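You operate a simulated robot arm through the tools that you are given. There is no shell and no other tool.

You run a simulated robot arm. Do the job below in one go: nothing can be reset, and whatever is moved stays where it is left.

TASK
Crank the overfull spool back to 25 metres and correct the metre dial.
Fine: back to 25 or just under; dial to 25; brake off to crank, on again after; other settings stay.

It is judged by the outcome, as a careful person would: the job done as asked, and still so three seconds after it is handed in. It fails if anything else is knocked over, pushed out of place, dropped, spilled or broken.

THE ROBOT
A 7-joint arm with a fingered hand, fixed in place. Base frame: the origin is on the floor under the middle of its stand, x ahead of it, y to its left, z up; the work surface is at about z = 0.8. Readings come in m, degrees, newtons and seconds.
With the tool pointing down near the work surface it reaches from about 0.26 to 0.72 m from the base axis. Its first joint turns from -166.0 to 166.0 degrees. Payload 4 kg.
The tool frame sits at the grasp point between the pads (the TCP): z along the fingers, y along the line on which they close. The tips reach 0.026 m beyond it. The gripper opens to 0.132 m; its body begins 0.073 m behind the TCP. The gripper is a hand of 4 fingers: y runs from the thumb to the fingers, the wrist lies at [0, 0, -0.239] in the tool frame, and closing takes about 1.5 s.
Orientation is told as [roll, pitch, yaw] about the base's x, y, z axes, in that order, counted from this pose: with the fingers straight down and closing along the base's y, the tool's x points along the base's -x, its y along +y and its z along -z.

THE INTERFACE
- The arm moves only by the tool send_rows. Its argument "rows" is one flat list of numbers, 7 for each row, row after row: the shift along the tool's x, y, z in units of 30 mm (1.0 is 30 mm), then the turn, a rotation vector about the tool's x, y, z in units of 5 degrees (1.0 is 5 degrees), then the gripper command, from -1 (fully open) to 1 (shut), values between in proportion. In form: [tx, ty, tz, ax, ay, az, hand, tx, ty, tz, ax, ay, az, hand, ...]. A call has 1 to 20 rows; each row shifts and turns the commanded pose from where the row before left it, along the tool's axes as they then stand. A call with a number of a shift or a turn outside -1 to 1 is refused whole. A row lasts 0.2 s, in which the tool goes at most 0.05 m and 8.6 degrees; a call with a longer step from one row to the next is refused whole, and so is a gripper value outside its range. A pose out of reach is approached as far as the arm can. The call stops where the force on the tool passes 40 N (or 10 N more than at its start, if that is more) or the arm is blocked; 0.2 s more then pass. Each finger travels about 0.072 m/s and halts on what it meets, pressing with about 33 N; the grip force reading is that of the motor and also rises with nothing between the fingers. The clock runs only during rows and for 0.2 s after the last one: add rows that do not move to give the fingers time. It gives the time, the measured TCP pose, the force on the tool (base axes), the opening and the grip force at its end, in the units of the frame above (readings bear some noise), with the torque about the TCP (base axes, N m) and any sound that the robot's microphone picked up.
- Cameras (640 x 400 px; columns grow to the right, rows downward): "scene" is fixed at [0.051, -0.5002, 1.1755]; the picture's right is [0.55, -0.84, 0.00], its down [-0.33, -0.22, -0.92] and it looks along [0.77, 0.50, -0.39] (base axes); focal length 218 px, centre (320, 200). "wrist" rides on the gripper at [0.068, 0.002, -0.097] in the tool frame; the picture's right is [-0.03, 1.00, 0.00], its down [-0.82, -0.02, -0.58] and it looks along [-0.58, -0.01, 0.82] (tool axes); focal length 270 px, centre (320, 200). There is no depth. A picture from a camera that has moved, and an enlarged one, comes with that camera's place and axes in the base frame and with its lens.
- snapshot(camera): a new picture of that camera. The clock stands still meanwhile.
- slide_trunk(by): slides the trunk up (or, below 0, down) by that many m; the arm rides with it, the base frame stays. It gives what a move gives, with no picture.
- preshape(shape): the hand has 4 fingers and takes this shape, open, in about a second: jaw (thumb against the fingers, like two jaws); tri (thumb and two fingers); tip (a fingertip pinch); poke (one finger out to press); point (the index stretched); flat (the hand flat); cup (the hand cupped); fist (a fist). The gripper value then closes the fingers along that shape, each until it touches; the sizes above hold for jaw. It gives what a move gives, with no picture.
- close_up(camera, box): a new picture of the part [left, top, right, bottom] of that camera's present view, enlarged. The clock stands still meanwhile.
- job_done(): hands the job in; it is judged then, once.

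Places have to be worked out from the pictures, the camera data and where the tool is seen. Open the gripper and draw the arm clear of the work before you hand the job in, unless the task says otherwise.

The tools are called after "Call:" as name(argument=value, ...) on one line, values as JSON. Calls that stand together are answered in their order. send_rows: Moves the arm, as the interface text tells. Its arguments: {"type":"object","properties":{"rows":{"type":"array","items":{"type":"number"}}},"required":["rows"]} The other tools are called the same way: slide_trunk (by) moves the trunk up or down; preshape (shape) gives the hand a shape; snapshot (camera) takes a picture; close_up (camera, box) takes an enlarged picture of a part of a camera's view; job_done () hands the job in.

At the start:

```text
clock: 0.0
position: [0.4335, -0.0652, 1.1948]
tool_rot: [0.0, 0.0, 0.0]
contact_force: [-0.5, 1.0, -0.6]
moment: [-0.02, -0.01, 0.01]
grip_width: 0.132
gripper_force: 0.1
shape: jaw
trunk travel left (down, up): [-0.353, 0.237]
```

scene: 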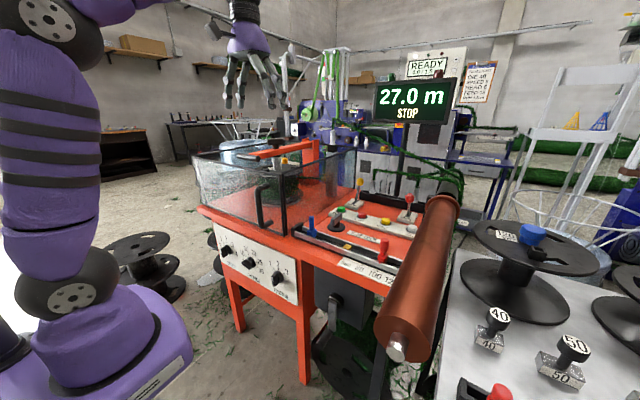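
wrist: 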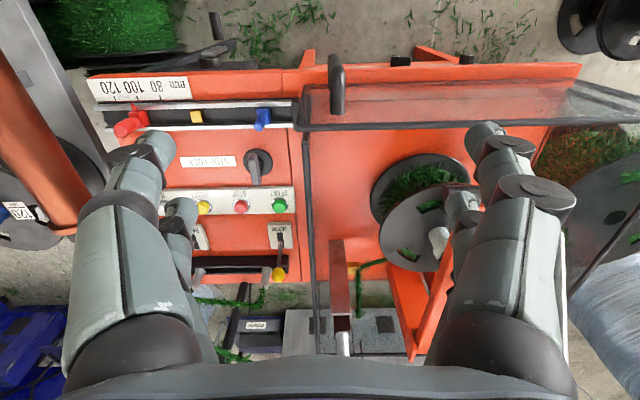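

I see a red machine with a guarded spool, a control panel and a display reading 27.0 m STOP. I take enlarged pictures before any motion to identify the crank, brake and metre dial.

Call:
close_up(camera="scene", box=[180, 120, 340, 220])

Call:
close_up(camera="scene", box=[280, 170, 440, 270])

Call:
close_up(camera="scene", box=[190, 210, 350, 310])

Call:
close_up(camera="wrist", box=[80, 80, 320, 230])

Call:
close_up(camera="wrist", box=[180, 210, 420, 360])

Call:
close_up(camera="wrist", box=[300, 50, 620, 250])

Call:
close_up(camera="scene", box=[340, 40, 520, 150])

```text
4.00 times, centred on (260, 170) of scene
camera zoom: at [0.051, -0.5002, 1.1755], right [0.55, -0.84, 0.0], down [-0.33, -0.22, -0.92], along [0.77, 0.5, -0.39], focal length 873 px, centre (560, 320)
```

zoom: 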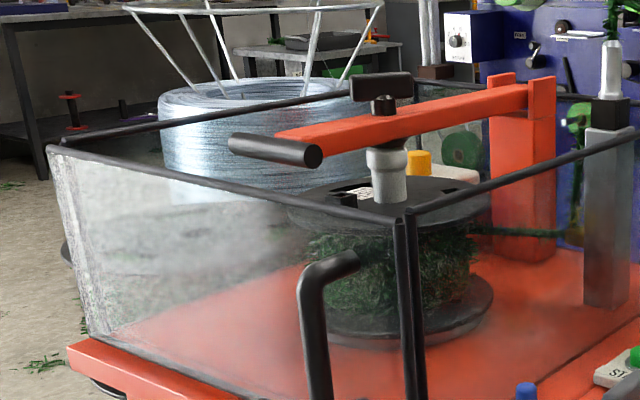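

```text
4.00 times, centred on (360, 220) of scene
camera zoom: at [0.051, -0.5002, 1.1755], right [0.55, -0.84, 0.0], down [-0.33, -0.22, -0.92], along [0.77, 0.5, -0.39], focal length 873 px, centre (160, 120)
```

zoom: 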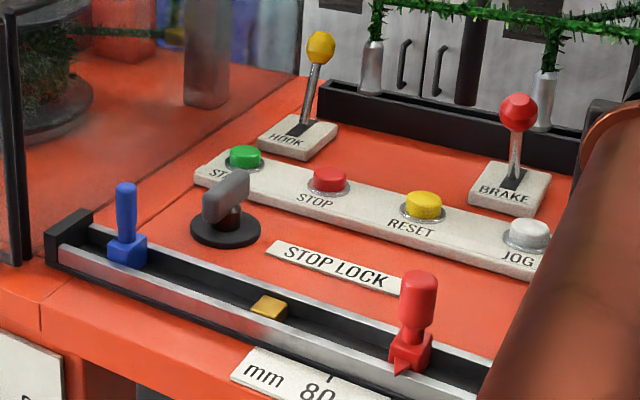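

```text
4.00 times, centred on (270, 260) of scene
camera zoom: at [0.051, -0.5002, 1.1755], right [0.55, -0.84, 0.0], down [-0.33, -0.22, -0.92], along [0.77, 0.5, -0.39], focal length 873 px, centre (520, -40)
```

zoom: 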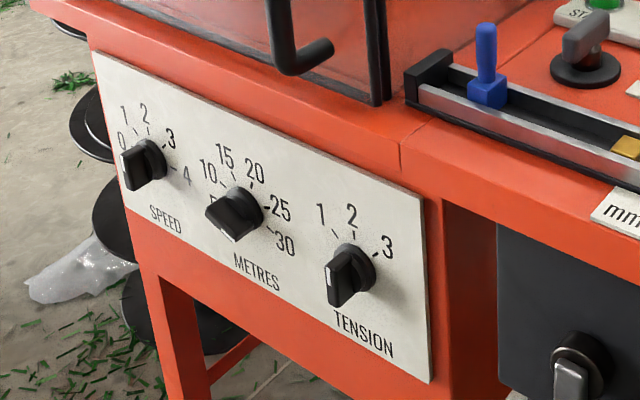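

```text
2.67 times, centred on (200, 155) of wrist
camera zoom: at [0.3641, -0.0637, 1.2916], right [0.03, 1.0, 0.0], down [0.82, -0.02, 0.58], along [0.58, -0.01, -0.82], focal length 721 px, centre (640, 320)
```

zoom: 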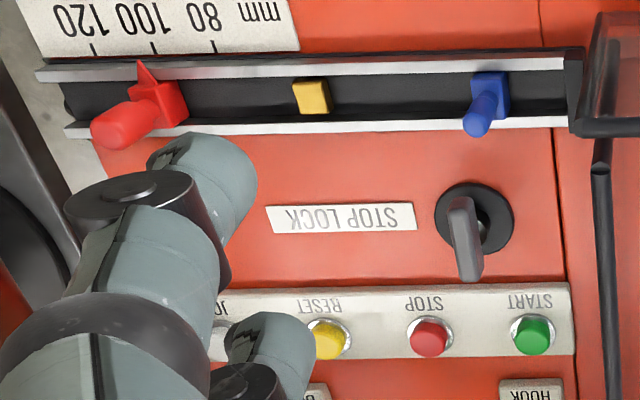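

```text
2.67 times, centred on (300, 285) of wrist
camera zoom: at [0.3641, -0.0637, 1.2916], right [0.03, 1.0, 0.0], down [0.82, -0.02, 0.58], along [0.58, -0.01, -0.82], focal length 721 px, centre (373, -27)
```

zoom: 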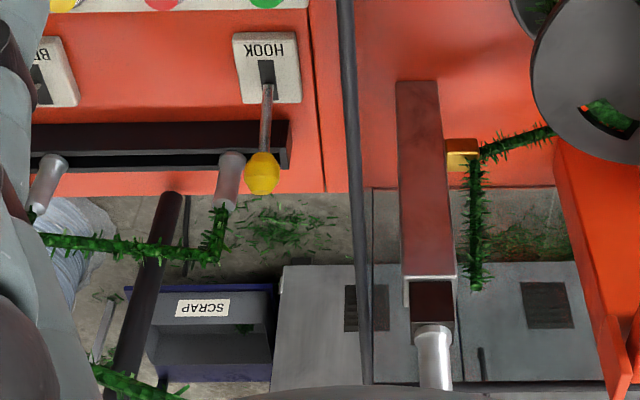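

```text
2.00 times, centred on (460, 150) of wrist
camera zoom: at [0.3641, -0.0637, 1.2916], right [0.03, 1.0, 0.0], down [0.82, -0.02, 0.58], along [0.58, -0.01, -0.82], focal length 541 px, centre (40, 300)
```

zoom: 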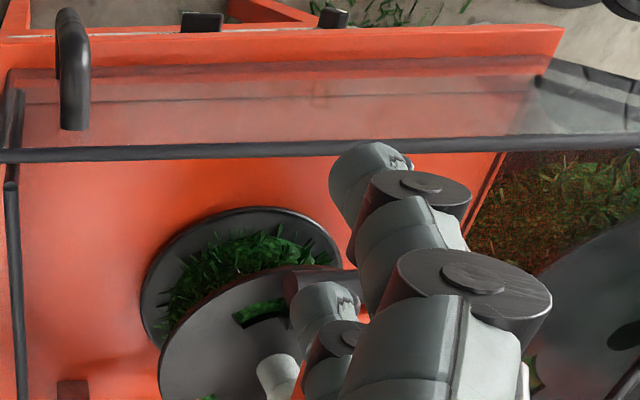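

```text
3.56 times, centred on (430, 95) of scene
camera zoom: at [0.051, -0.5002, 1.1755], right [0.55, -0.84, 0.0], down [-0.33, -0.22, -0.92], along [0.77, 0.5, -0.39], focal length 776 px, centre (-71, 573)
```

zoom: 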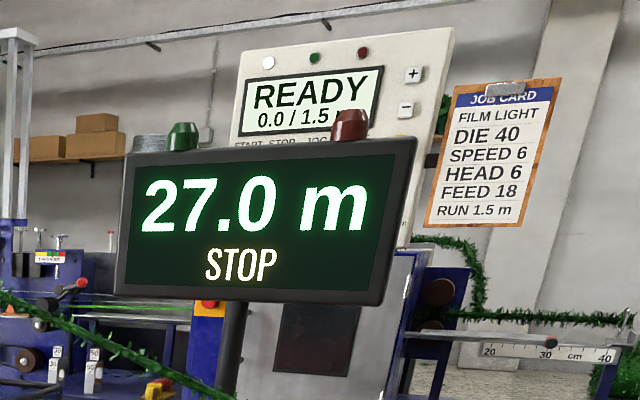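

The BRAKE lever (red ball), the METRES dial on the front face and the 27.0 m display are found. I still need the crank, so I look at the dark box below the table and other parts.

Call:
close_up(camera="scene", box=[290, 260, 450, 360])

Call:
close_up(camera="scene", box=[220, 125, 300, 175])

Call:
close_up(camera="scene", box=[370, 180, 490, 380])

Call:
close_up(camera="wrist", box=[80, 30, 320, 180])

Call:
close_up(camera="scene", box=[205, 230, 301, 290])

Call:
close_up(camera="scene", box=[440, 200, 640, 400])

```text
4.00 times, centred on (370, 310) of scene
camera zoom: at [0.051, -0.5002, 1.1755], right [0.55, -0.84, 0.0], down [-0.33, -0.22, -0.92], along [0.77, 0.5, -0.39], focal length 873 px, centre (120, -240)
```

zoom: 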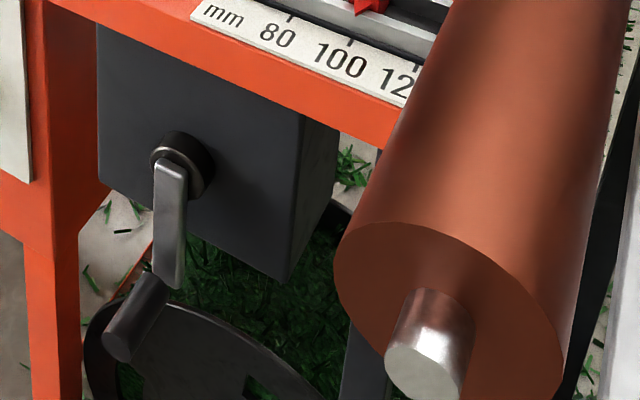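

```text
8.00 times, centred on (260, 150) of scene
camera zoom: at [0.051, -0.5002, 1.1755], right [0.55, -0.84, 0.0], down [-0.33, -0.22, -0.92], along [0.77, 0.5, -0.39], focal length 1745 px, centre (800, 600)
```

zoom: 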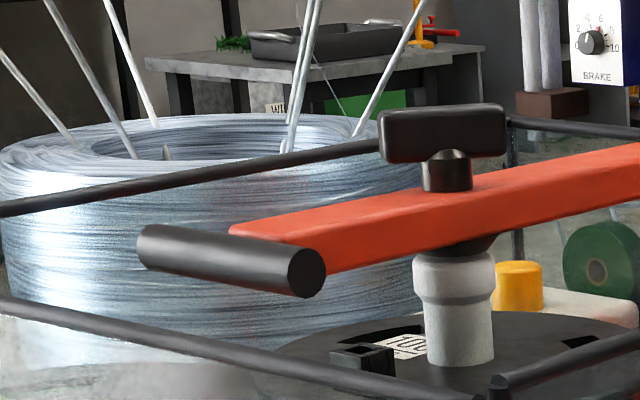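

```text
2.00 times, centred on (430, 280) of scene
camera zoom: at [0.051, -0.5002, 1.1755], right [0.55, -0.84, 0.0], down [-0.33, -0.22, -0.92], along [0.77, 0.5, -0.39], focal length 436 px, centre (100, 40)
```

zoom: 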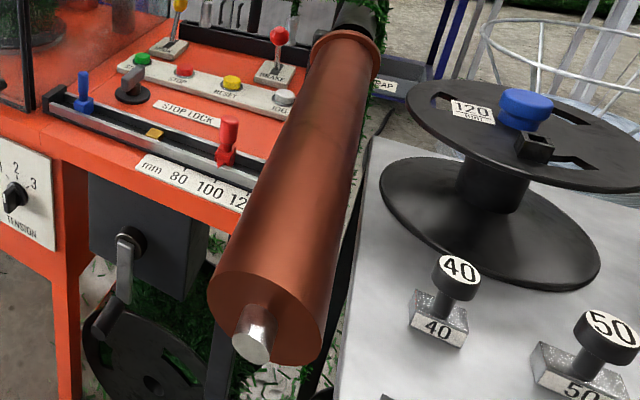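

```text
2.67 times, centred on (200, 105) of wrist
camera zoom: at [0.3641, -0.0637, 1.2916], right [0.03, 1.0, 0.0], down [0.82, -0.02, 0.58], along [0.58, -0.01, -0.82], focal length 721 px, centre (640, 453)
```

zoom: 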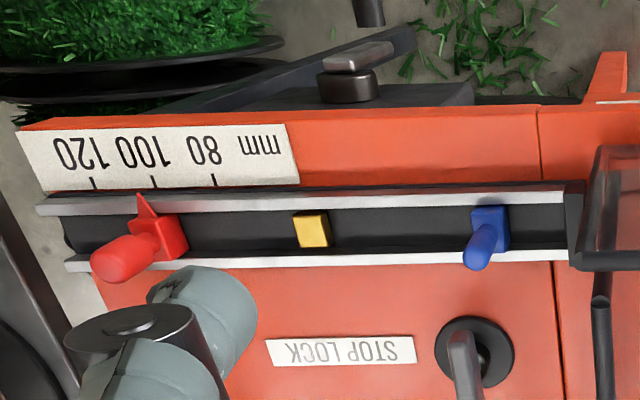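

```text
6.67 times, centred on (253, 260) of scene
camera zoom: at [0.051, -0.5002, 1.1755], right [0.55, -0.84, 0.0], down [-0.33, -0.22, -0.92], along [0.77, 0.5, -0.39], focal length 1454 px, centre (767, -200)
```

zoom: 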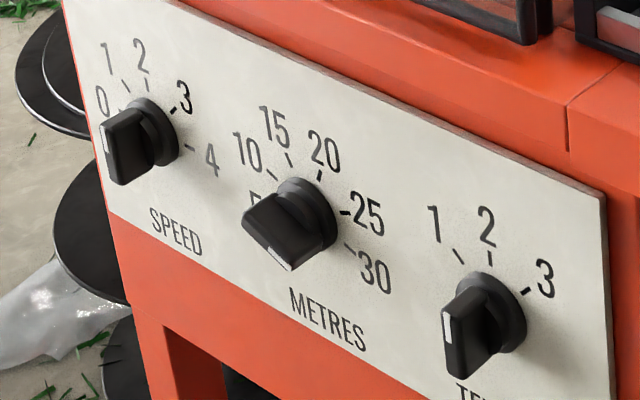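

```text
2.00 times, centred on (540, 300) of scene
camera zoom: at [0.051, -0.5002, 1.1755], right [0.55, -0.84, 0.0], down [-0.33, -0.22, -0.92], along [0.77, 0.5, -0.39], focal length 436 px, centre (-120, 0)
```

zoom: 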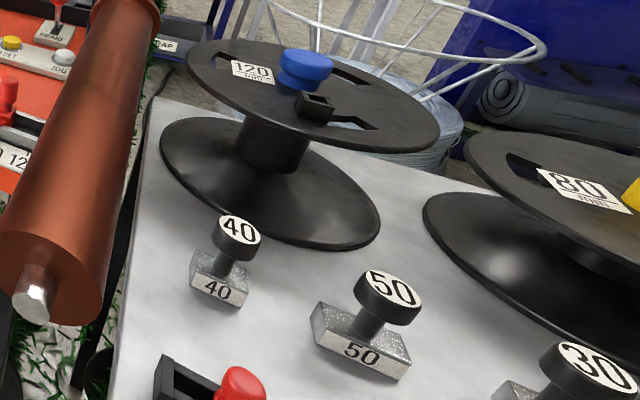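

The crank hangs below the table's front face at about (0.43, -0.29, 0.70), with its handle pointing at the robot. The BRAKE lever is near (0.81, -0.385, 0.85) and the METRES dial is on the front face near (0.43, 0.05, 0.67). I move the hand, high up, toward the brake to look at it with the wrist camera.

Call:
send_rows(rows=[-0.4, -0.783, 0, 0, 0, 0, -1, -0.4, -0.783, 0, 0, 0, 0, -1, -0.4, -0.783, 0, 0, 0, 0, -1, -0.4, -0.783, 0, 0, 0, 0, -1, -0.4, -0.783, 0, 0, 0, 0, -1, -0.4, -0.783, 0, 0, 0, 0, -1, -0.4, -0.783, 0, 0, 0, 0, -1, -0.4, -0.783, 0, 0, 0, 0, -1, -0.4, -0.783, 0, 0, 0, 0, -1, -0.4, -0.783, 0, 0, 0, 0, -1])

Call:
snapshot(camera="wrist")

Call:
snapshot(camera="scene")

```text
clock: 2.2
position: [0.479, -0.1875, 1.1723]
tool_rot: [-0.1, -0.2, 0.0]
contact_force: [0.2, 0.6, -0.4]
moment: [-0.02, 0.0, 0.01]
grip_width: 0.1318
gripper_force: 0.1
shape: jaw
out of reach, approached as far as the arm can: row 3, 4, 5, 6, 7, 8, 9, 10
trunk travel left (down, up): [-0.353, 0.237]
```

```text
taken
camera wrist: at [0.4101, -0.1852, 1.2684], right [0.03, 1.0, 0.0], down [0.81, -0.02, 0.58], along [0.58, -0.02, -0.81], focal length 270 px, centre (320, 200)
```

wrist: 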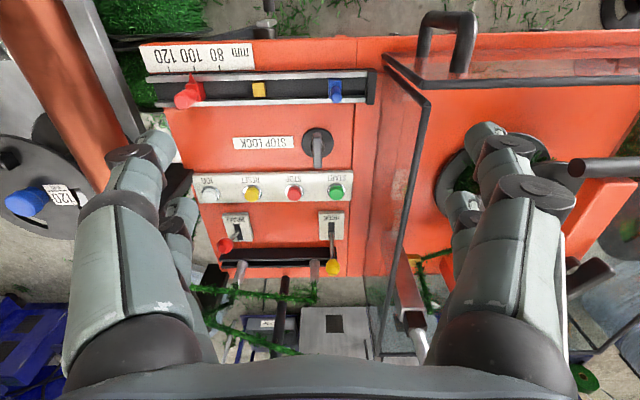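

```text
taken
```

scene: 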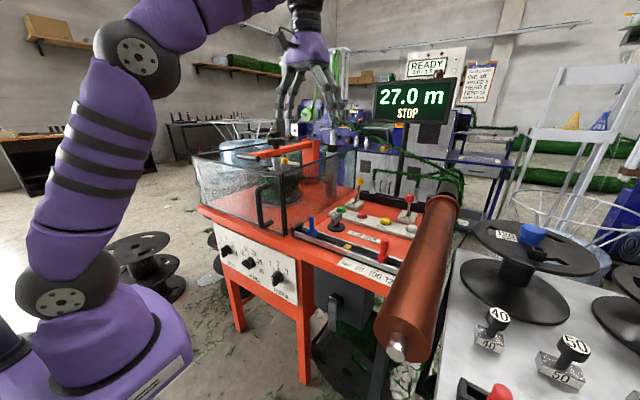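

At this height the arm is at its reach limit (stopped at x 0.479, y -0.188). I look at the levers and panel from here first, enlarged.

Call:
close_up(camera="wrist", box=[190, 180, 350, 280])

Call:
close_up(camera="wrist", box=[130, 10, 370, 160])

Call:
close_up(camera="scene", box=[340, 170, 440, 232])

Call:
close_up(camera="scene", box=[0, 200, 200, 400])

```text
4.00 times, centred on (270, 230) of wrist
camera zoom: at [0.4101, -0.1852, 1.2684], right [0.03, 1.0, 0.0], down [0.81, -0.02, 0.58], along [0.58, -0.02, -0.81], focal length 1081 px, centre (520, 80)
```

zoom: 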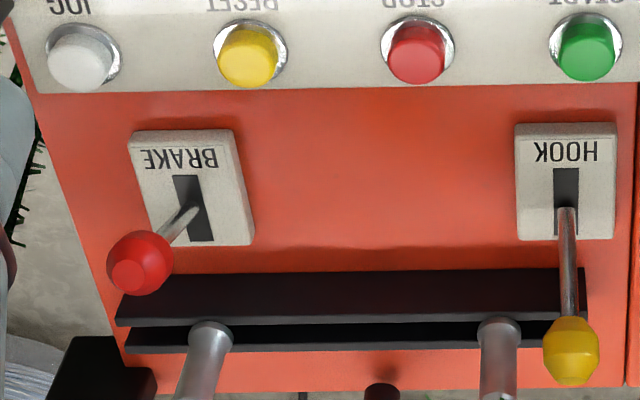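

```text
2.67 times, centred on (250, 85) of wrist
camera zoom: at [0.4101, -0.1852, 1.2684], right [0.03, 1.0, 0.0], down [0.81, -0.02, 0.58], along [0.58, -0.02, -0.81], focal length 721 px, centre (507, 507)
```

zoom: 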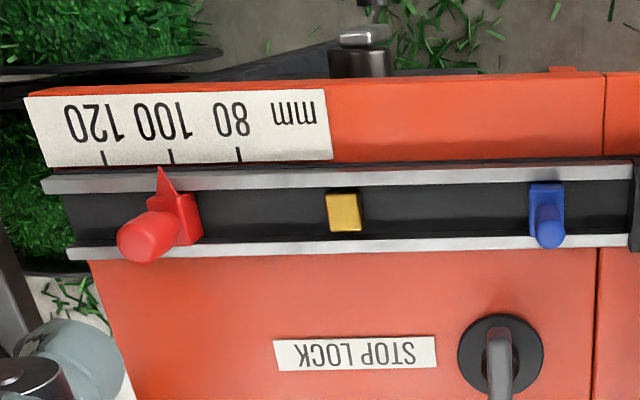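

```text
6.40 times, centred on (390, 201) of scene
camera zoom: at [0.051, -0.5002, 1.1755], right [0.55, -0.84, 0.0], down [-0.33, -0.22, -0.92], along [0.77, 0.5, -0.39], focal length 1396 px, centre (-128, 194)
```

zoom: 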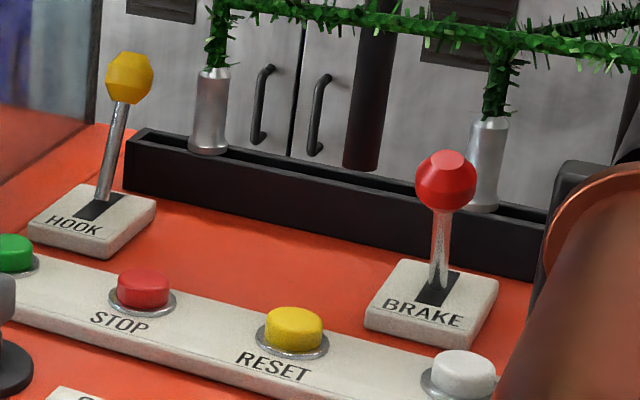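

```text
2.00 times, centred on (100, 300) of scene
camera zoom: at [0.051, -0.5002, 1.1755], right [0.55, -0.84, 0.0], down [-0.33, -0.22, -0.92], along [0.77, 0.5, -0.39], focal length 436 px, centre (760, 0)
```

zoom: 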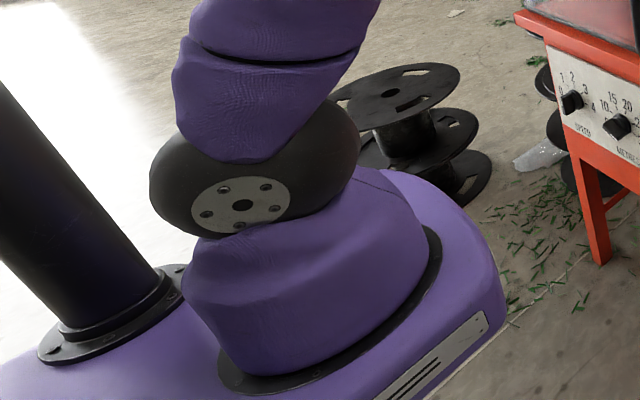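

The brake lever's ball is at about (0.785, -0.386, 0.892) and its pivot at about (0.823, -0.385, 0.815). It leans toward the robot, so the brake is on and should release when pushed away. I raise the trunk a little for reach at the lever's height.

Call:
slide_trunk(by=0.1)

```text
clock: 3.5
position: [0.4803, -0.187, 1.2708]
tool_rot: [-0.1, -0.2, 0.0]
contact_force: [-0.5, -0.3, 0.0]
moment: [-0.02, -0.02, 0.0]
grip_width: 0.1319
gripper_force: 0.1
shape: jaw
trunk travel left (down, up): [-0.453, 0.137]
```

The trunk rose 0.1 m and the tool rode with it. Now I lower the tool a little to see whether the command continues from the measured pose.

Call:
send_rows(rows=[0, 0, 1, 0, 0, 0, -1, 0, 0, 1, 0, 0, 0, -1, 0, 0, 1, 0, 0, 0, -1, 0, 0, 1, 0, 0, 0, -1])

```text
clock: 4.5
position: [0.4762, -0.1862, 1.1508]
tool_rot: [-0.2, -0.3, 0.0]
contact_force: [0.3, -0.1, 0.4]
moment: [0.03, 0.0, 0.0]
grip_width: 0.1321
gripper_force: 0.0
shape: jaw
trunk travel left (down, up): [-0.453, 0.137]
```

Commands continue from the measured pose. Now I turn the tool in place: yaw -24° and pitch -60°, so the fingers point toward the brake lever, slightly downward.

Call:
send_rows(rows=[0, 0, 0, 0, 0, 0.96, -1, 0, 0, 0, 0, 0, 0.96, -1, 0, 0, 0, 0, 0, 0.96, -1, 0, 0, 0, 0, 0, 0.96, -1, 0, 0, 0, 0, 0, 0.96, -1, 0, 0, 0, 0, -1, 0, -1, 0, 0, 0, 0, -1, 0, -1, 0, 0, 0, 0, -1, 0, -1, 0, 0, 0, 0, -1, 0, -1, 0, 0, 0, 0, -1, 0, -1, 0, 0, 0, 0, -1, 0, -1, 0, 0, 0, 0, -1, 0, -1, 0, 0, 0, 0, -1, 0, -1, 0, 0, 0, 0, -1, 0, -1, 0, 0, 0, 0, -1, 0, -1, 0, 0, 0, 0, -1, 0, -1, 0, 0, 0, 0, -1, 0, -1])

Call:
snapshot(camera="scene")

Call:
snapshot(camera="wrist")

```text
clock: 8.1
position: [0.4805, -0.186, 1.1517]
tool_rot: [0.1, -60.4, -24.0]
contact_force: [-0.3, -0.4, 0.3]
moment: [0.0, 0.02, -0.02]
grip_width: 0.1317
gripper_force: 0.1
shape: jaw
trunk travel left (down, up): [-0.453, 0.137]
```

```text
taken
```

scene: 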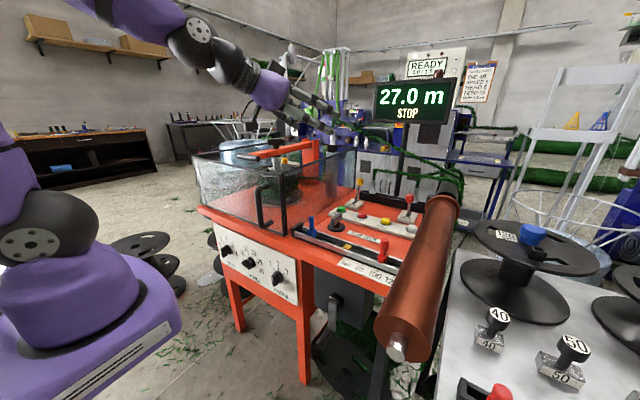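

```text
taken
camera wrist: at [0.3725, -0.1376, 1.1407], right [0.42, 0.91, 0.02], down [-0.1, 0.02, 0.99], along [0.9, -0.42, 0.1], focal length 270 px, centre (320, 200)
```

wrist: 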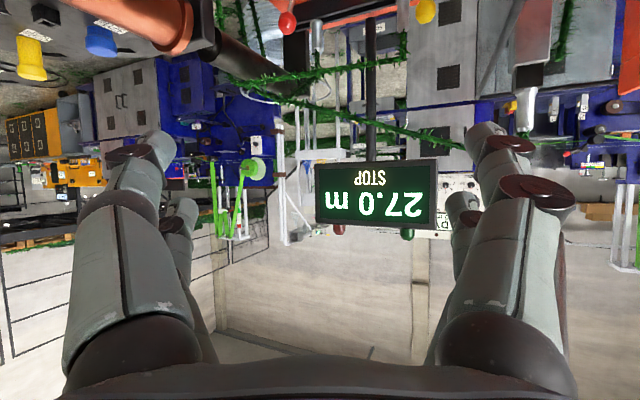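

The wrist camera now rides below the hand and its picture is upside down, with the brake ball near its top edge, as computed. I half close the hand, to clear the roller end near (0.64, -0.46, 0.96), and move toward a stand-off in front of the ball.

Call:
send_rows(rows=[0.126, -0.162, 0.892, 0, 0, 0, -0.5, 0.126, -0.162, 0.892, 0, 0, 0, 0, 0.126, -0.162, 0.892, 0, 0, 0, 0, 0.126, -0.162, 0.892, 0, 0, 0, 0, 0.126, -0.162, 0.892, 0, 0, 0, 0, 0.126, -0.162, 0.892, 0, 0, 0, 0, 0.126, -0.162, 0.892, 0, 0, 0, 0, 0.126, -0.162, 0.892, 0, 0, 0, 0])

Call:
snapshot(camera="scene")

Call:
snapshot(camera="wrist")

```text
clock: 9.9
position: [0.6206, -0.2898, 1.0209]
tool_rot: [-0.1, -60.3, -23.9]
contact_force: [0.2, -0.1, -0.3]
moment: [-0.01, -0.03, 0.0]
grip_width: 0.0667
gripper_force: 0.1
shape: jaw
trunk travel left (down, up): [-0.453, 0.137]
```

```text
taken
```

scene: 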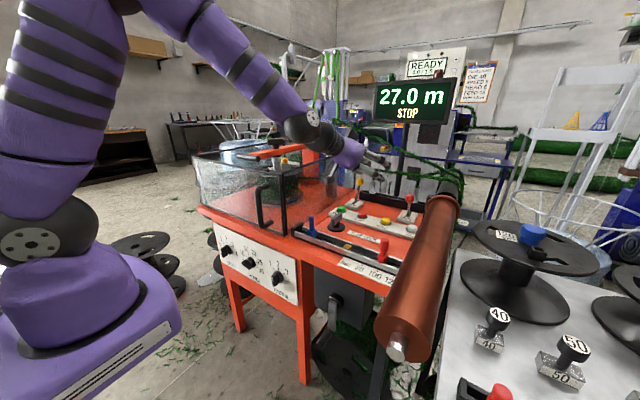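

```text
taken
camera wrist: at [0.5116, -0.2411, 1.0095], right [0.42, 0.91, 0.02], down [-0.1, 0.02, 1.0], along [0.9, -0.42, 0.1], focal length 270 px, centre (320, 200)
```

wrist: 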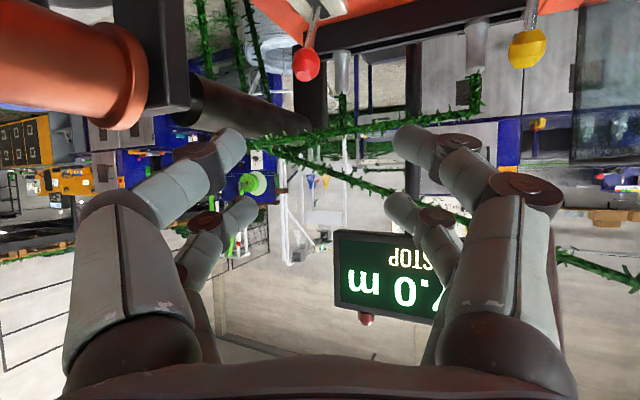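

The ball is seen where expected. The roller's shaft and its bracket lie close on the -y side of the lever, so I look closer before I approach.

Call:
close_up(camera="scene", box=[380, 150, 480, 212])

Call:
close_up(camera="wrist", box=[150, 0, 390, 150])

```text
6.40 times, centred on (430, 181) of scene
camera zoom: at [0.051, -0.5002, 1.1755], right [0.55, -0.84, 0.0], down [-0.33, -0.22, -0.92], along [0.77, 0.5, -0.39], focal length 1396 px, centre (-384, 322)
```

zoom: 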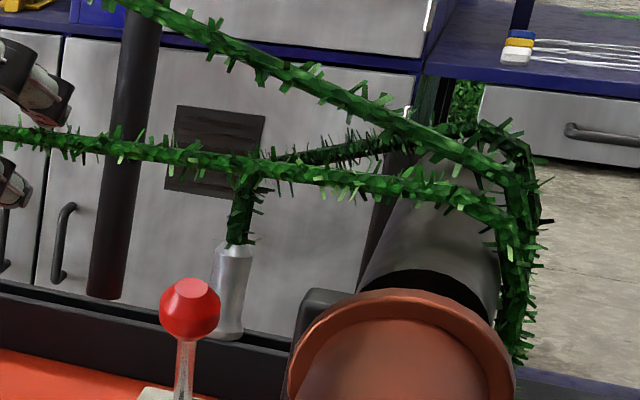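

```text
2.67 times, centred on (270, 75) of wrist
camera zoom: at [0.5116, -0.2411, 1.0095], right [0.42, 0.91, 0.02], down [-0.1, 0.02, 1.0], along [0.9, -0.42, 0.1], focal length 721 px, centre (453, 533)
```

zoom: 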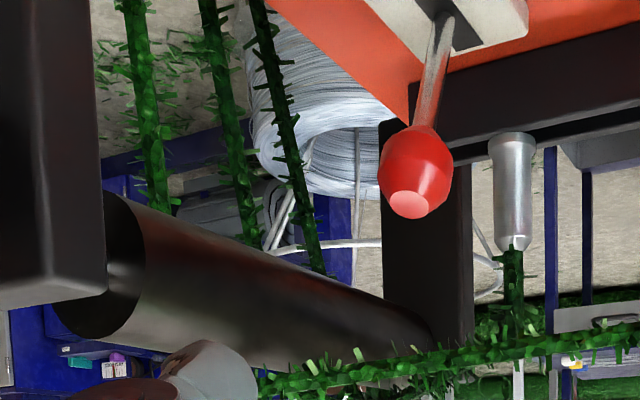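

The roller's shaft runs at about y -0.49, z 0.926, and there is a tube behind the lever at about (0.906, -0.382). I turn the tool to yaw -35° so the thumb side stays clear of the shaft, and move to 10 cm before the ball.

Call:
send_rows(rows=[0, 0, 0, 0.953, 0, 0.55, 0, 0, 0, 0, 0.953, 0, 0.55, 0, 0.111, 0.105, 0.858, 0, 0, 0, 0, 0.111, 0.105, 0.858, 0, 0, 0, 0, 0.111, 0.105, 0.858, 0, 0, 0, 0, 0.111, 0.105, 0.858, 0, 0, 0, 0, 0.111, 0.105, 0.858, 0, 0, 0, 0])

Call:
snapshot(camera="scene")

Call:
snapshot(camera="wrist")

```text
clock: 11.5
position: [0.7144, -0.3374, 0.9388]
tool_rot: [0.1, -60.2, -35.1]
contact_force: [0.0, 0.3, -0.3]
moment: [0.0, 0.0, 0.0]
grip_width: 0.0668
gripper_force: 0.1
shape: jaw
trunk travel left (down, up): [-0.453, 0.137]
```

```text
taken
```

scene: 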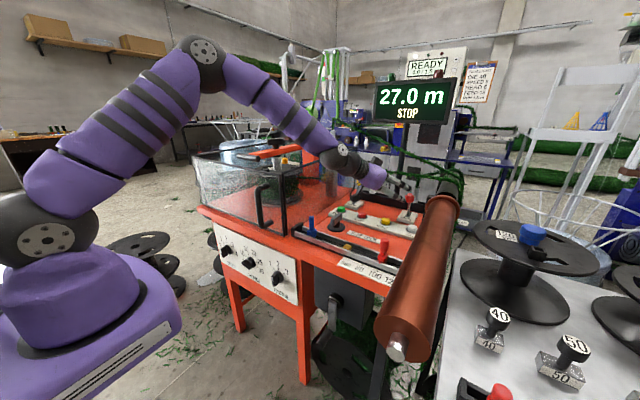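

```text
taken
camera wrist: at [0.6174, -0.269, 0.9289], right [0.58, 0.81, 0.02], down [-0.09, 0.04, 1.0], along [0.81, -0.58, 0.09], focal length 270 px, centre (320, 200)
```

wrist: 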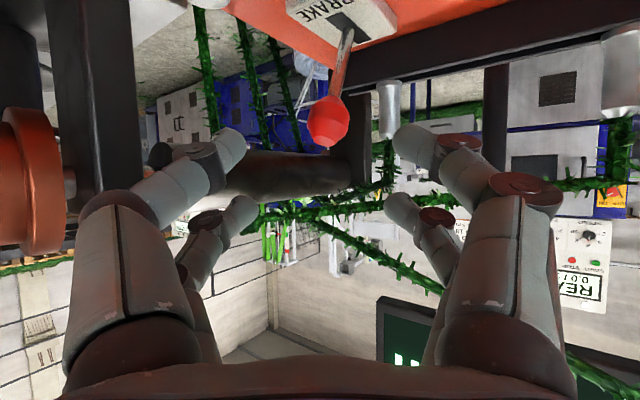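

The ball sits on the tool axis, about 95 mm ahead of the TCP. I advance 83 mm and close the hand on the ball.

Call:
send_rows(rows=[0, 0.042, 0.69, 0, 0, 0, 0, 0, 0.042, 0.69, 0, 0, 0, 0, 0, 0.042, 0.69, 0, 0, 0, 0, 0, 0.042, 0.69, 0, 0, 0, 0])

Call:
snapshot(camera="wrist")

Call:
close_up(camera="scene", box=[340, 150, 440, 212])

```text
clock: 12.5
position: [0.7768, -0.3743, 0.898]
tool_rot: [0.0, -60.2, -35.1]
contact_force: [0.6, 0.3, 0.0]
moment: [0.03, 0.01, -0.02]
grip_width: 0.0666
gripper_force: 0.1
shape: jaw
trunk travel left (down, up): [-0.453, 0.137]
```

```text
taken
camera wrist: at [0.6802, -0.3058, 0.8869], right [0.58, 0.81, 0.02], down [-0.09, 0.04, 1.0], along [0.81, -0.58, 0.1], focal length 270 px, centre (320, 200)
```

wrist: 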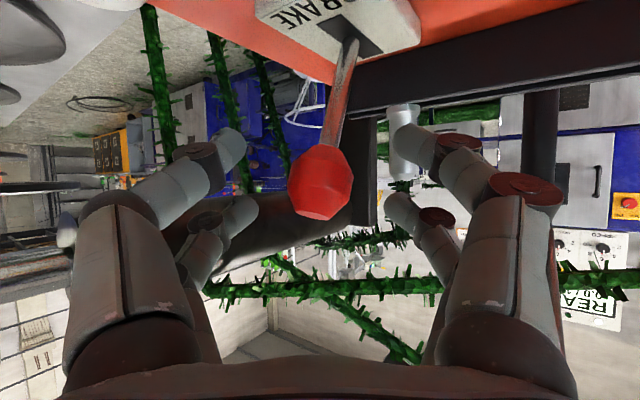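

```text
6.40 times, centred on (390, 181) of scene
camera zoom: at [0.051, -0.5002, 1.1755], right [0.55, -0.84, 0.0], down [-0.33, -0.22, -0.92], along [0.77, 0.5, -0.39], focal length 1396 px, centre (-128, 322)
```

zoom: 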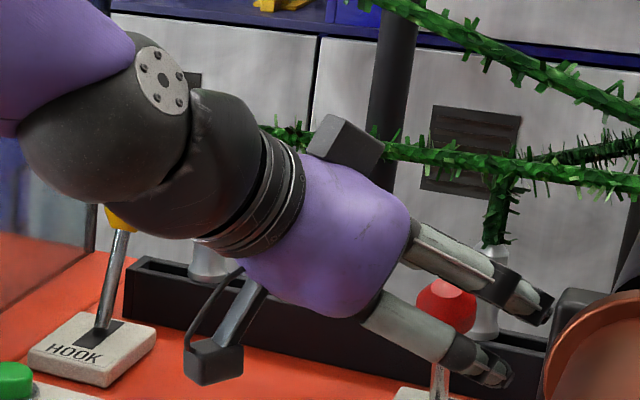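

The ball lies between the fingers, centred. I close the hand on it.

Call:
send_rows(rows=[0, 0, 0, 0, 0, 0, 0.3, 0, 0, 0, 0, 0, 0, 0.6, 0, 0, 0, 0, 0, 0, 1, 0, 0, 0, 0, 0, 0, 1, 0, 0, 0, 0, 0, 0, 1])

Call:
snapshot(camera="wrist")

```text
clock: 13.7
position: [0.7776, -0.373, 0.8972]
tool_rot: [0.1, -60.1, -35.0]
contact_force: [6.6, 0.7, -3.1]
moment: [0.1, -0.04, 0.08]
grip_width: 0.0
gripper_force: 32.6
shape: jaw
trunk travel left (down, up): [-0.453, 0.137]
```

```text
taken
camera wrist: at [0.6813, -0.3048, 0.886], right [0.58, 0.81, 0.02], down [-0.09, 0.04, 1.0], along [0.81, -0.58, 0.09], focal length 270 px, centre (320, 200)
```

wrist: 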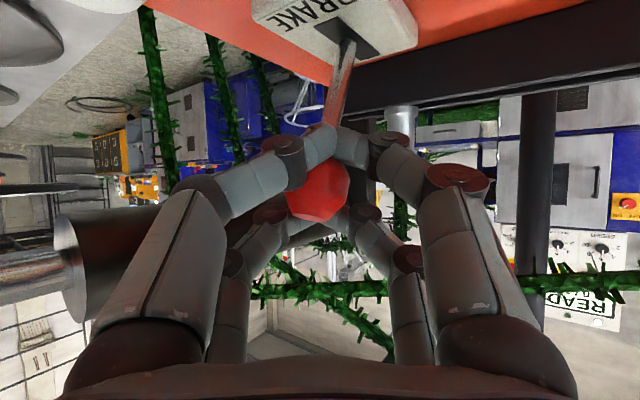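

The fingers have closed around the ball and stick, caging it, and I read a light 6.6 N. I push along base +x in small steps and watch the lever.

Call:
send_rows(rows=[-0.205, 0.287, 0.355, 0, 0, 0, 1, -0.205, 0.287, 0.355, 0, 0, 0, 1])

Call:
snapshot(camera="wrist")

Call:
close_up(camera="scene", box=[360, 160, 460, 222])

```text
clock: 14.3
position: [0.8053, -0.3743, 0.9032]
tool_rot: [0.3, -60.5, -35.1]
contact_force: [-8.0, 10.6, 11.4]
moment: [0.44, 0.54, 0.13]
grip_width: 0.0
gripper_force: 32.6
shape: jaw
trunk travel left (down, up): [-0.453, 0.137]
```

```text
taken
camera wrist: at [0.7092, -0.3052, 0.8899], right [0.58, 0.81, 0.02], down [-0.1, 0.04, 0.99], along [0.81, -0.58, 0.1], focal length 270 px, centre (320, 200)
```

wrist: 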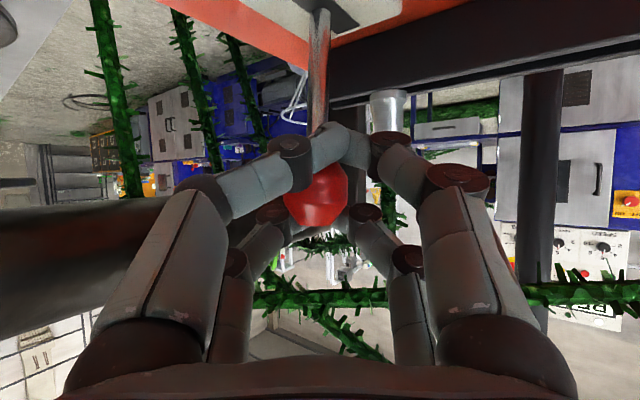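

```text
6.40 times, centred on (410, 191) of scene
camera zoom: at [0.051, -0.5002, 1.1755], right [0.55, -0.84, 0.0], down [-0.33, -0.22, -0.92], along [0.77, 0.5, -0.39], focal length 1396 px, centre (-256, 258)
```

zoom: 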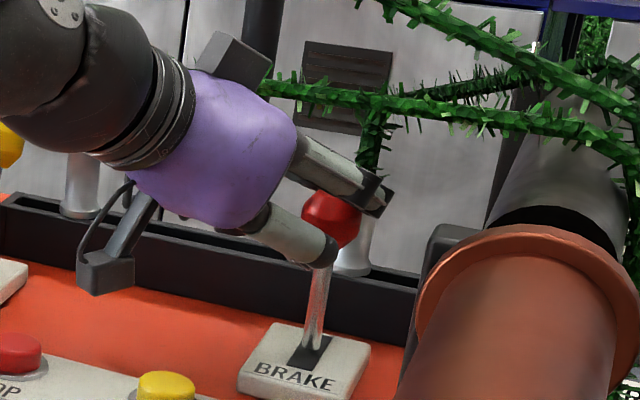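

The lever is following the hand, with about 17 N of resistance. I continue pushing along +x with a small sideways relief.

Call:
send_rows(rows=[-0.215, 0.342, 0.305, 0, 0, 0, 1, -0.205, 0.287, 0.355, 0, 0, 0, 1])

Call:
close_up(camera="scene", box=[360, 160, 460, 222])

```text
clock: 14.9
position: [0.8365, -0.3727, 0.8982]
tool_rot: [0.0, -60.0, -34.9]
contact_force: [-0.1, 3.2, -4.0]
moment: [0.44, 0.55, -0.26]
grip_width: 0.0001
gripper_force: 33.0
shape: jaw
trunk travel left (down, up): [-0.453, 0.137]
```

```text
6.40 times, centred on (410, 191) of scene
camera zoom: at [0.051, -0.5002, 1.1755], right [0.55, -0.84, 0.0], down [-0.33, -0.22, -0.92], along [0.77, 0.5, -0.39], focal length 1396 px, centre (-256, 258)
```

zoom: 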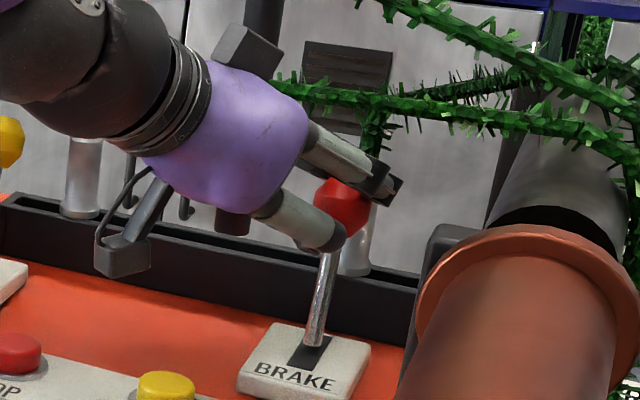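

The lever is past vertical now. I push two more small steps toward its far stop.

Call:
send_rows(rows=[-0.14, 0.23, 0.3, 0, 0, 0, 1, -0.14, 0.23, 0.3, 0, 0, 0, 1])

Call:
close_up(camera="scene", box=[360, 160, 460, 222])

Call:
snapshot(camera="scene")

```text
clock: 15.6
position: [0.8529, -0.3724, 0.893]
tool_rot: [-0.2, -59.3, -35.2]
contact_force: [-20.5, 12.2, 5.6]
moment: [0.3, 0.31, -0.37]
grip_width: 0.0001
gripper_force: 33.5
shape: jaw
trunk travel left (down, up): [-0.453, 0.137]
stopped in row 2: the force on the tool passed its limit at 43 N (the readings are from after the stop); the commanded pose is now the measured one
```

```text
6.40 times, centred on (410, 191) of scene
camera zoom: at [0.051, -0.5002, 1.1755], right [0.55, -0.84, 0.0], down [-0.33, -0.22, -0.92], along [0.77, 0.5, -0.39], focal length 1396 px, centre (-256, 258)
```

zoom: 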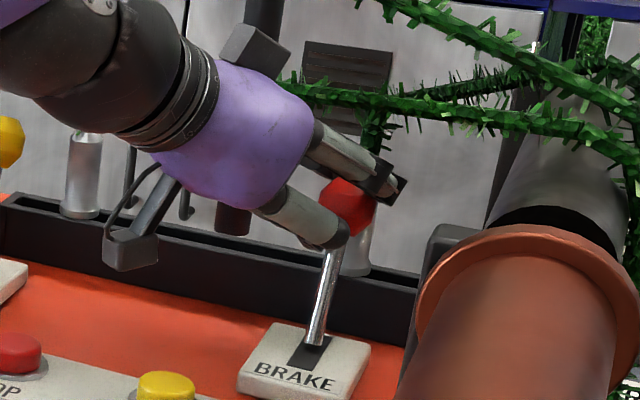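

```text
taken
```

scene: 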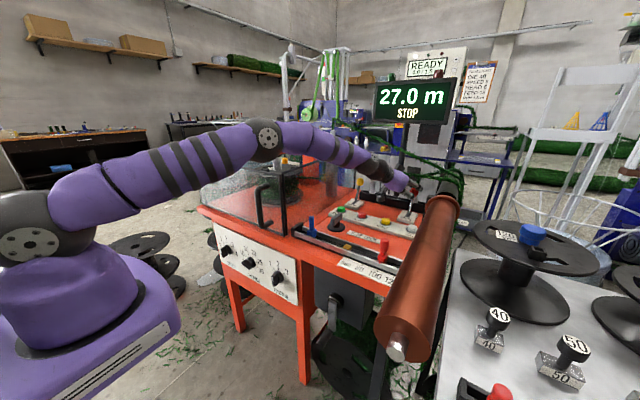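

The force limit was reached with the lever leaning fully away, so it is at its far stop and the brake should be off. I open the hand to 66 mm and withdraw back along the tool axis.

Call:
send_rows(rows=[0, 0, 0, 0, 0, 0, 0.5, 0, 0, 0, 0, 0, 0, 0, 0, 0, 0, 0, 0, 0, 0, 0, 0, 0, 0, 0, 0, 0, 0, 0, -0.5, 0, 0, 0, 0, 0, 0, -0.8, 0, 0, 0, 0, 0, 0, -0.9, 0, 0, 0, 0, 0, 0, -0.9, 0, 0, 0, 0, 0, 0, -0.9, 0, 0, 0, 0])

Call:
snapshot(camera="wrist")

Call:
snapshot(camera="scene")

Call:
close_up(camera="scene", box=[350, 160, 450, 222])

```text
clock: 16.4
position: [0.8627, -0.3547, 0.8916]
tool_rot: [1.4, -59.4, -35.5]
contact_force: [-4.8, 32.3, 2.7]
moment: [0.51, 0.11, -0.74]
grip_width: 0.0509
gripper_force: 0.1
shape: jaw
trunk travel left (down, up): [-0.453, 0.137]
stopped in row 4: the force on the tool passed its limit at 42 N (the readings are from after the stop); the commanded pose is now the measured one
```

```text
taken
camera wrist: at [0.7659, -0.2868, 0.8821], right [0.57, 0.82, 0.03], down [-0.09, 0.02, 1.0], along [0.81, -0.57, 0.08], focal length 270 px, centre (320, 200)
```

wrist: 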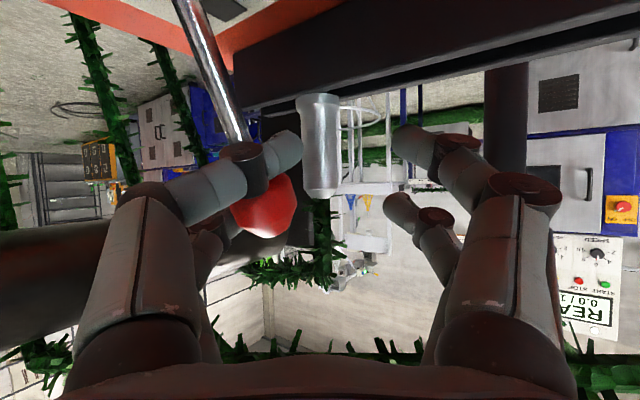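

```text
taken
```

scene: 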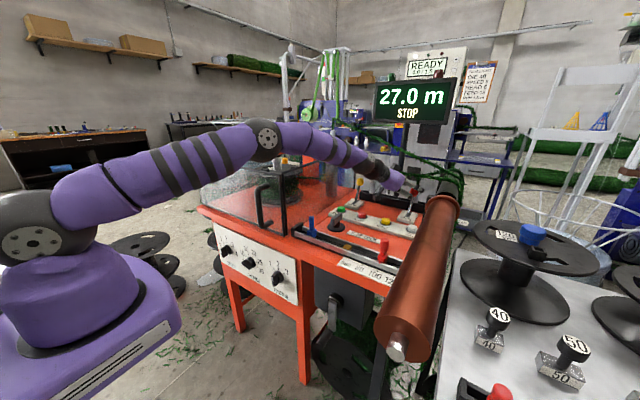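

```text
6.40 times, centred on (400, 191) of scene
camera zoom: at [0.051, -0.5002, 1.1755], right [0.55, -0.84, 0.0], down [-0.33, -0.22, -0.92], along [0.77, 0.5, -0.39], focal length 1396 px, centre (-192, 258)
```

zoom: 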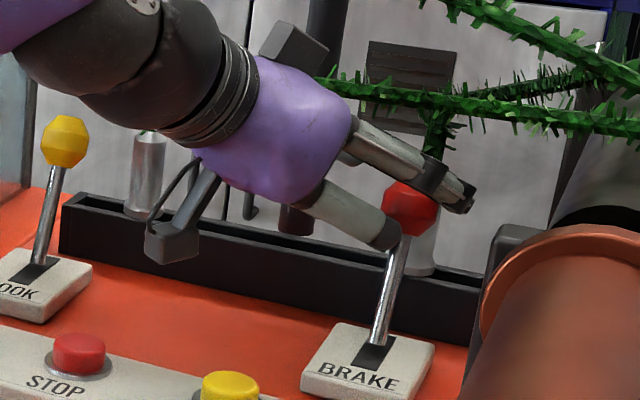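

While opening, a thumb-side finger pressed sideways on the ball, giving 32 N. I look closely before I withdraw.

Call:
close_up(camera="wrist", box=[160, 80, 400, 280])

Call:
close_up(camera="scene", box=[395, 172, 431, 204])

```text
2.00 times, centred on (280, 180) of wrist
camera zoom: at [0.7659, -0.2868, 0.8821], right [0.57, 0.82, 0.03], down [-0.09, 0.02, 1.0], along [0.81, -0.57, 0.08], focal length 541 px, centre (400, 240)
```

zoom: 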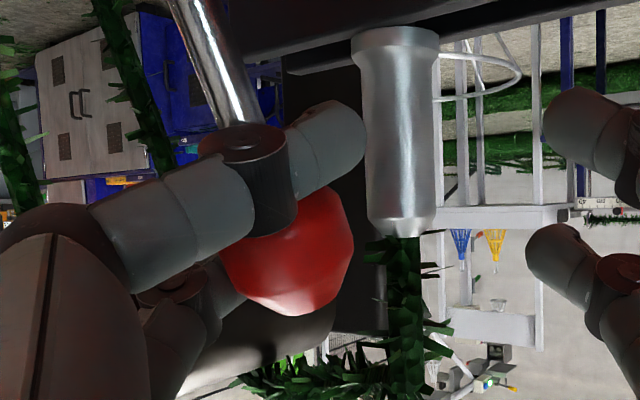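

```text
12.50 times, centred on (413, 188) of scene
camera zoom: at [0.051, -0.5002, 1.1755], right [0.55, -0.84, 0.0], down [-0.33, -0.22, -0.92], along [0.77, 0.5, -0.39], focal length 2727 px, centre (-842, 350)
```

zoom: 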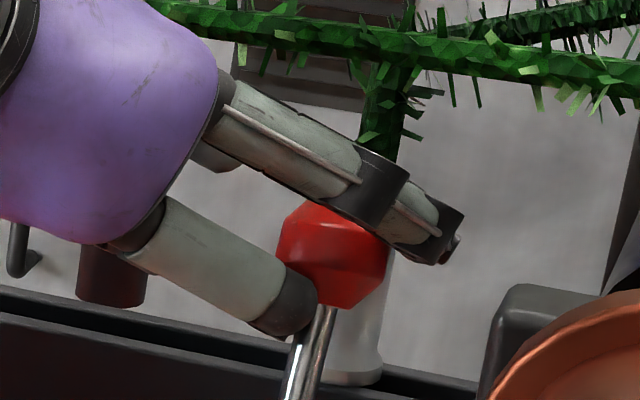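

The lower thumb-side finger lies bent in front of the ball (robot side) and the upper one lies along the ball's -y side. Backing out along the tool axis is therefore free, so I relieve the sideways press slightly and withdraw.

Call:
send_rows(rows=[0, 0.1, -0.1, 0, 0, 0, 0.3, 0, 0.1, -0.3, 0, 0, 0, 0.3, 0, 0, -0.5, 0, 0, 0, 0.3])

Call:
snapshot(camera="wrist")

Call:
close_up(camera="scene", box=[350, 160, 450, 222])

```text
clock: 17.2
position: [0.8416, -0.3516, 0.9028]
tool_rot: [0.1, -59.2, -35.3]
contact_force: [-1.3, -4.2, -2.6]
moment: [0.12, 0.12, -0.07]
grip_width: 0.0112
gripper_force: 27.2
shape: jaw
trunk travel left (down, up): [-0.453, 0.137]
```

```text
taken
camera wrist: at [0.7451, -0.2831, 0.8939], right [0.59, 0.81, 0.02], down [-0.08, 0.03, 1.0], along [0.81, -0.59, 0.08], focal length 270 px, centre (320, 200)
```

wrist: 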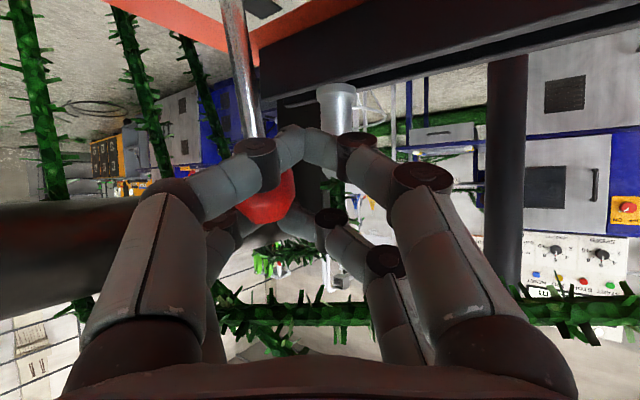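

```text
6.40 times, centred on (400, 191) of scene
camera zoom: at [0.051, -0.5002, 1.1755], right [0.55, -0.84, 0.0], down [-0.33, -0.22, -0.92], along [0.77, 0.5, -0.39], focal length 1396 px, centre (-192, 258)
```

zoom: 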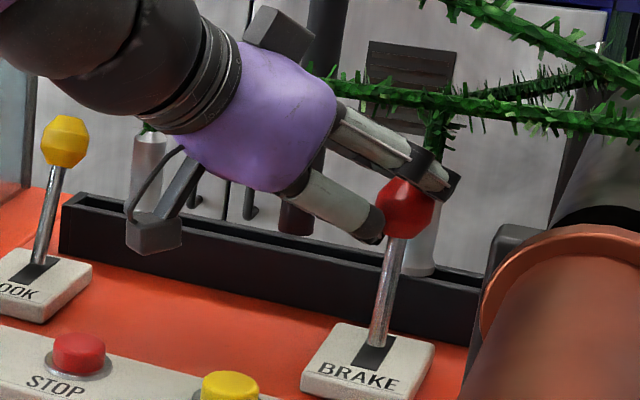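

The ball is being dragged back slightly: one finger is in front of it and another is hooked behind its top. I push forward again to the stop, then lift straight up to unhook it.

Call:
send_rows(rows=[-0.205, 0.287, 0.355, 0, 0, 0, 0.3, -0.346, 0, -0.2, 0, 0, 0, 0.3, -0.346, 0, -0.2, 0, 0, 0, 0.3, -0.346, 0, -0.2, 0, 0, 0, 0.3])

Call:
snapshot(camera="wrist")

Call:
close_up(camera="scene", box=[350, 160, 450, 222])

```text
clock: 18.2
position: [0.8594, -0.3479, 0.9396]
tool_rot: [0.6, -59.4, -35.3]
contact_force: [-0.3, 0.0, -0.6]
moment: [0.01, -0.02, 0.01]
grip_width: 0.0088
gripper_force: 32.6
shape: jaw
trunk travel left (down, up): [-0.453, 0.137]
```

```text
taken
camera wrist: at [0.7633, -0.2797, 0.9318], right [0.58, 0.81, 0.03], down [-0.08, 0.02, 1.0], along [0.81, -0.58, 0.08], focal length 270 px, centre (320, 200)
```

wrist: 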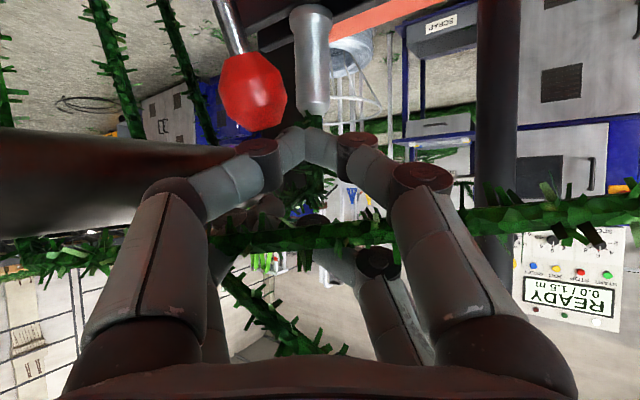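

```text
6.40 times, centred on (400, 191) of scene
camera zoom: at [0.051, -0.5002, 1.1755], right [0.55, -0.84, 0.0], down [-0.33, -0.22, -0.92], along [0.77, 0.5, -0.39], focal length 1396 px, centre (-192, 258)
```

zoom: 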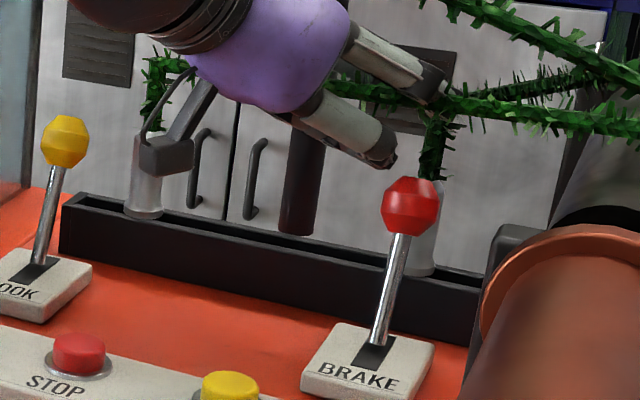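

The lever is released and stays leaning fully away from the robot; HOOK is untouched. I back out along the tool axis and lift clear.

Call:
send_rows(rows=[0, 0, -0.9, 0, 0, 0, 0.3, 0, 0, -0.9, 0, 0, 0, 0.3, 0, 0, -0.9, 0, 0, 0, 0.3, 0, 0, -0.9, 0, 0, 0, 0.3, 0, 0, -0.9, 0, 0, 0, 0.3, -0.4, 0, -0.9, 0, 0, 0, 0.3, -0.4, 0, -0.9, 0, 0, 0, 0.3, -0.4, 0, -0.9, 0, 0, 0, 0.3, -0.4, 0, -0.9, 0, 0, 0, 0.3])

Call:
snapshot(camera="scene")

```text
clock: 20.2
position: [0.7054, -0.2422, 1.1075]
tool_rot: [0.6, -59.4, -35.3]
contact_force: [-0.9, 0.0, -0.4]
moment: [-0.01, 0.01, -0.03]
grip_width: 0.0087
gripper_force: 33.4
shape: jaw
trunk travel left (down, up): [-0.453, 0.137]
```

```text
taken
```

scene: 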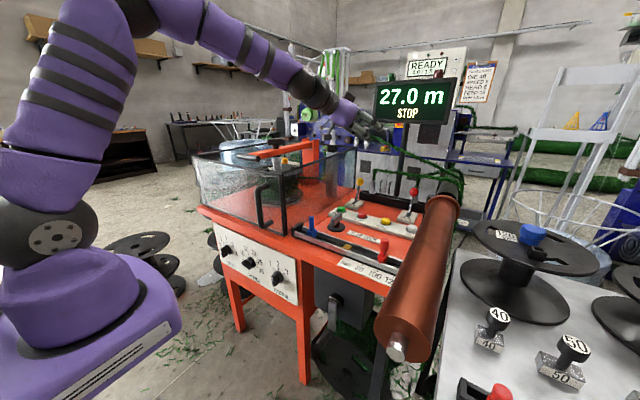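

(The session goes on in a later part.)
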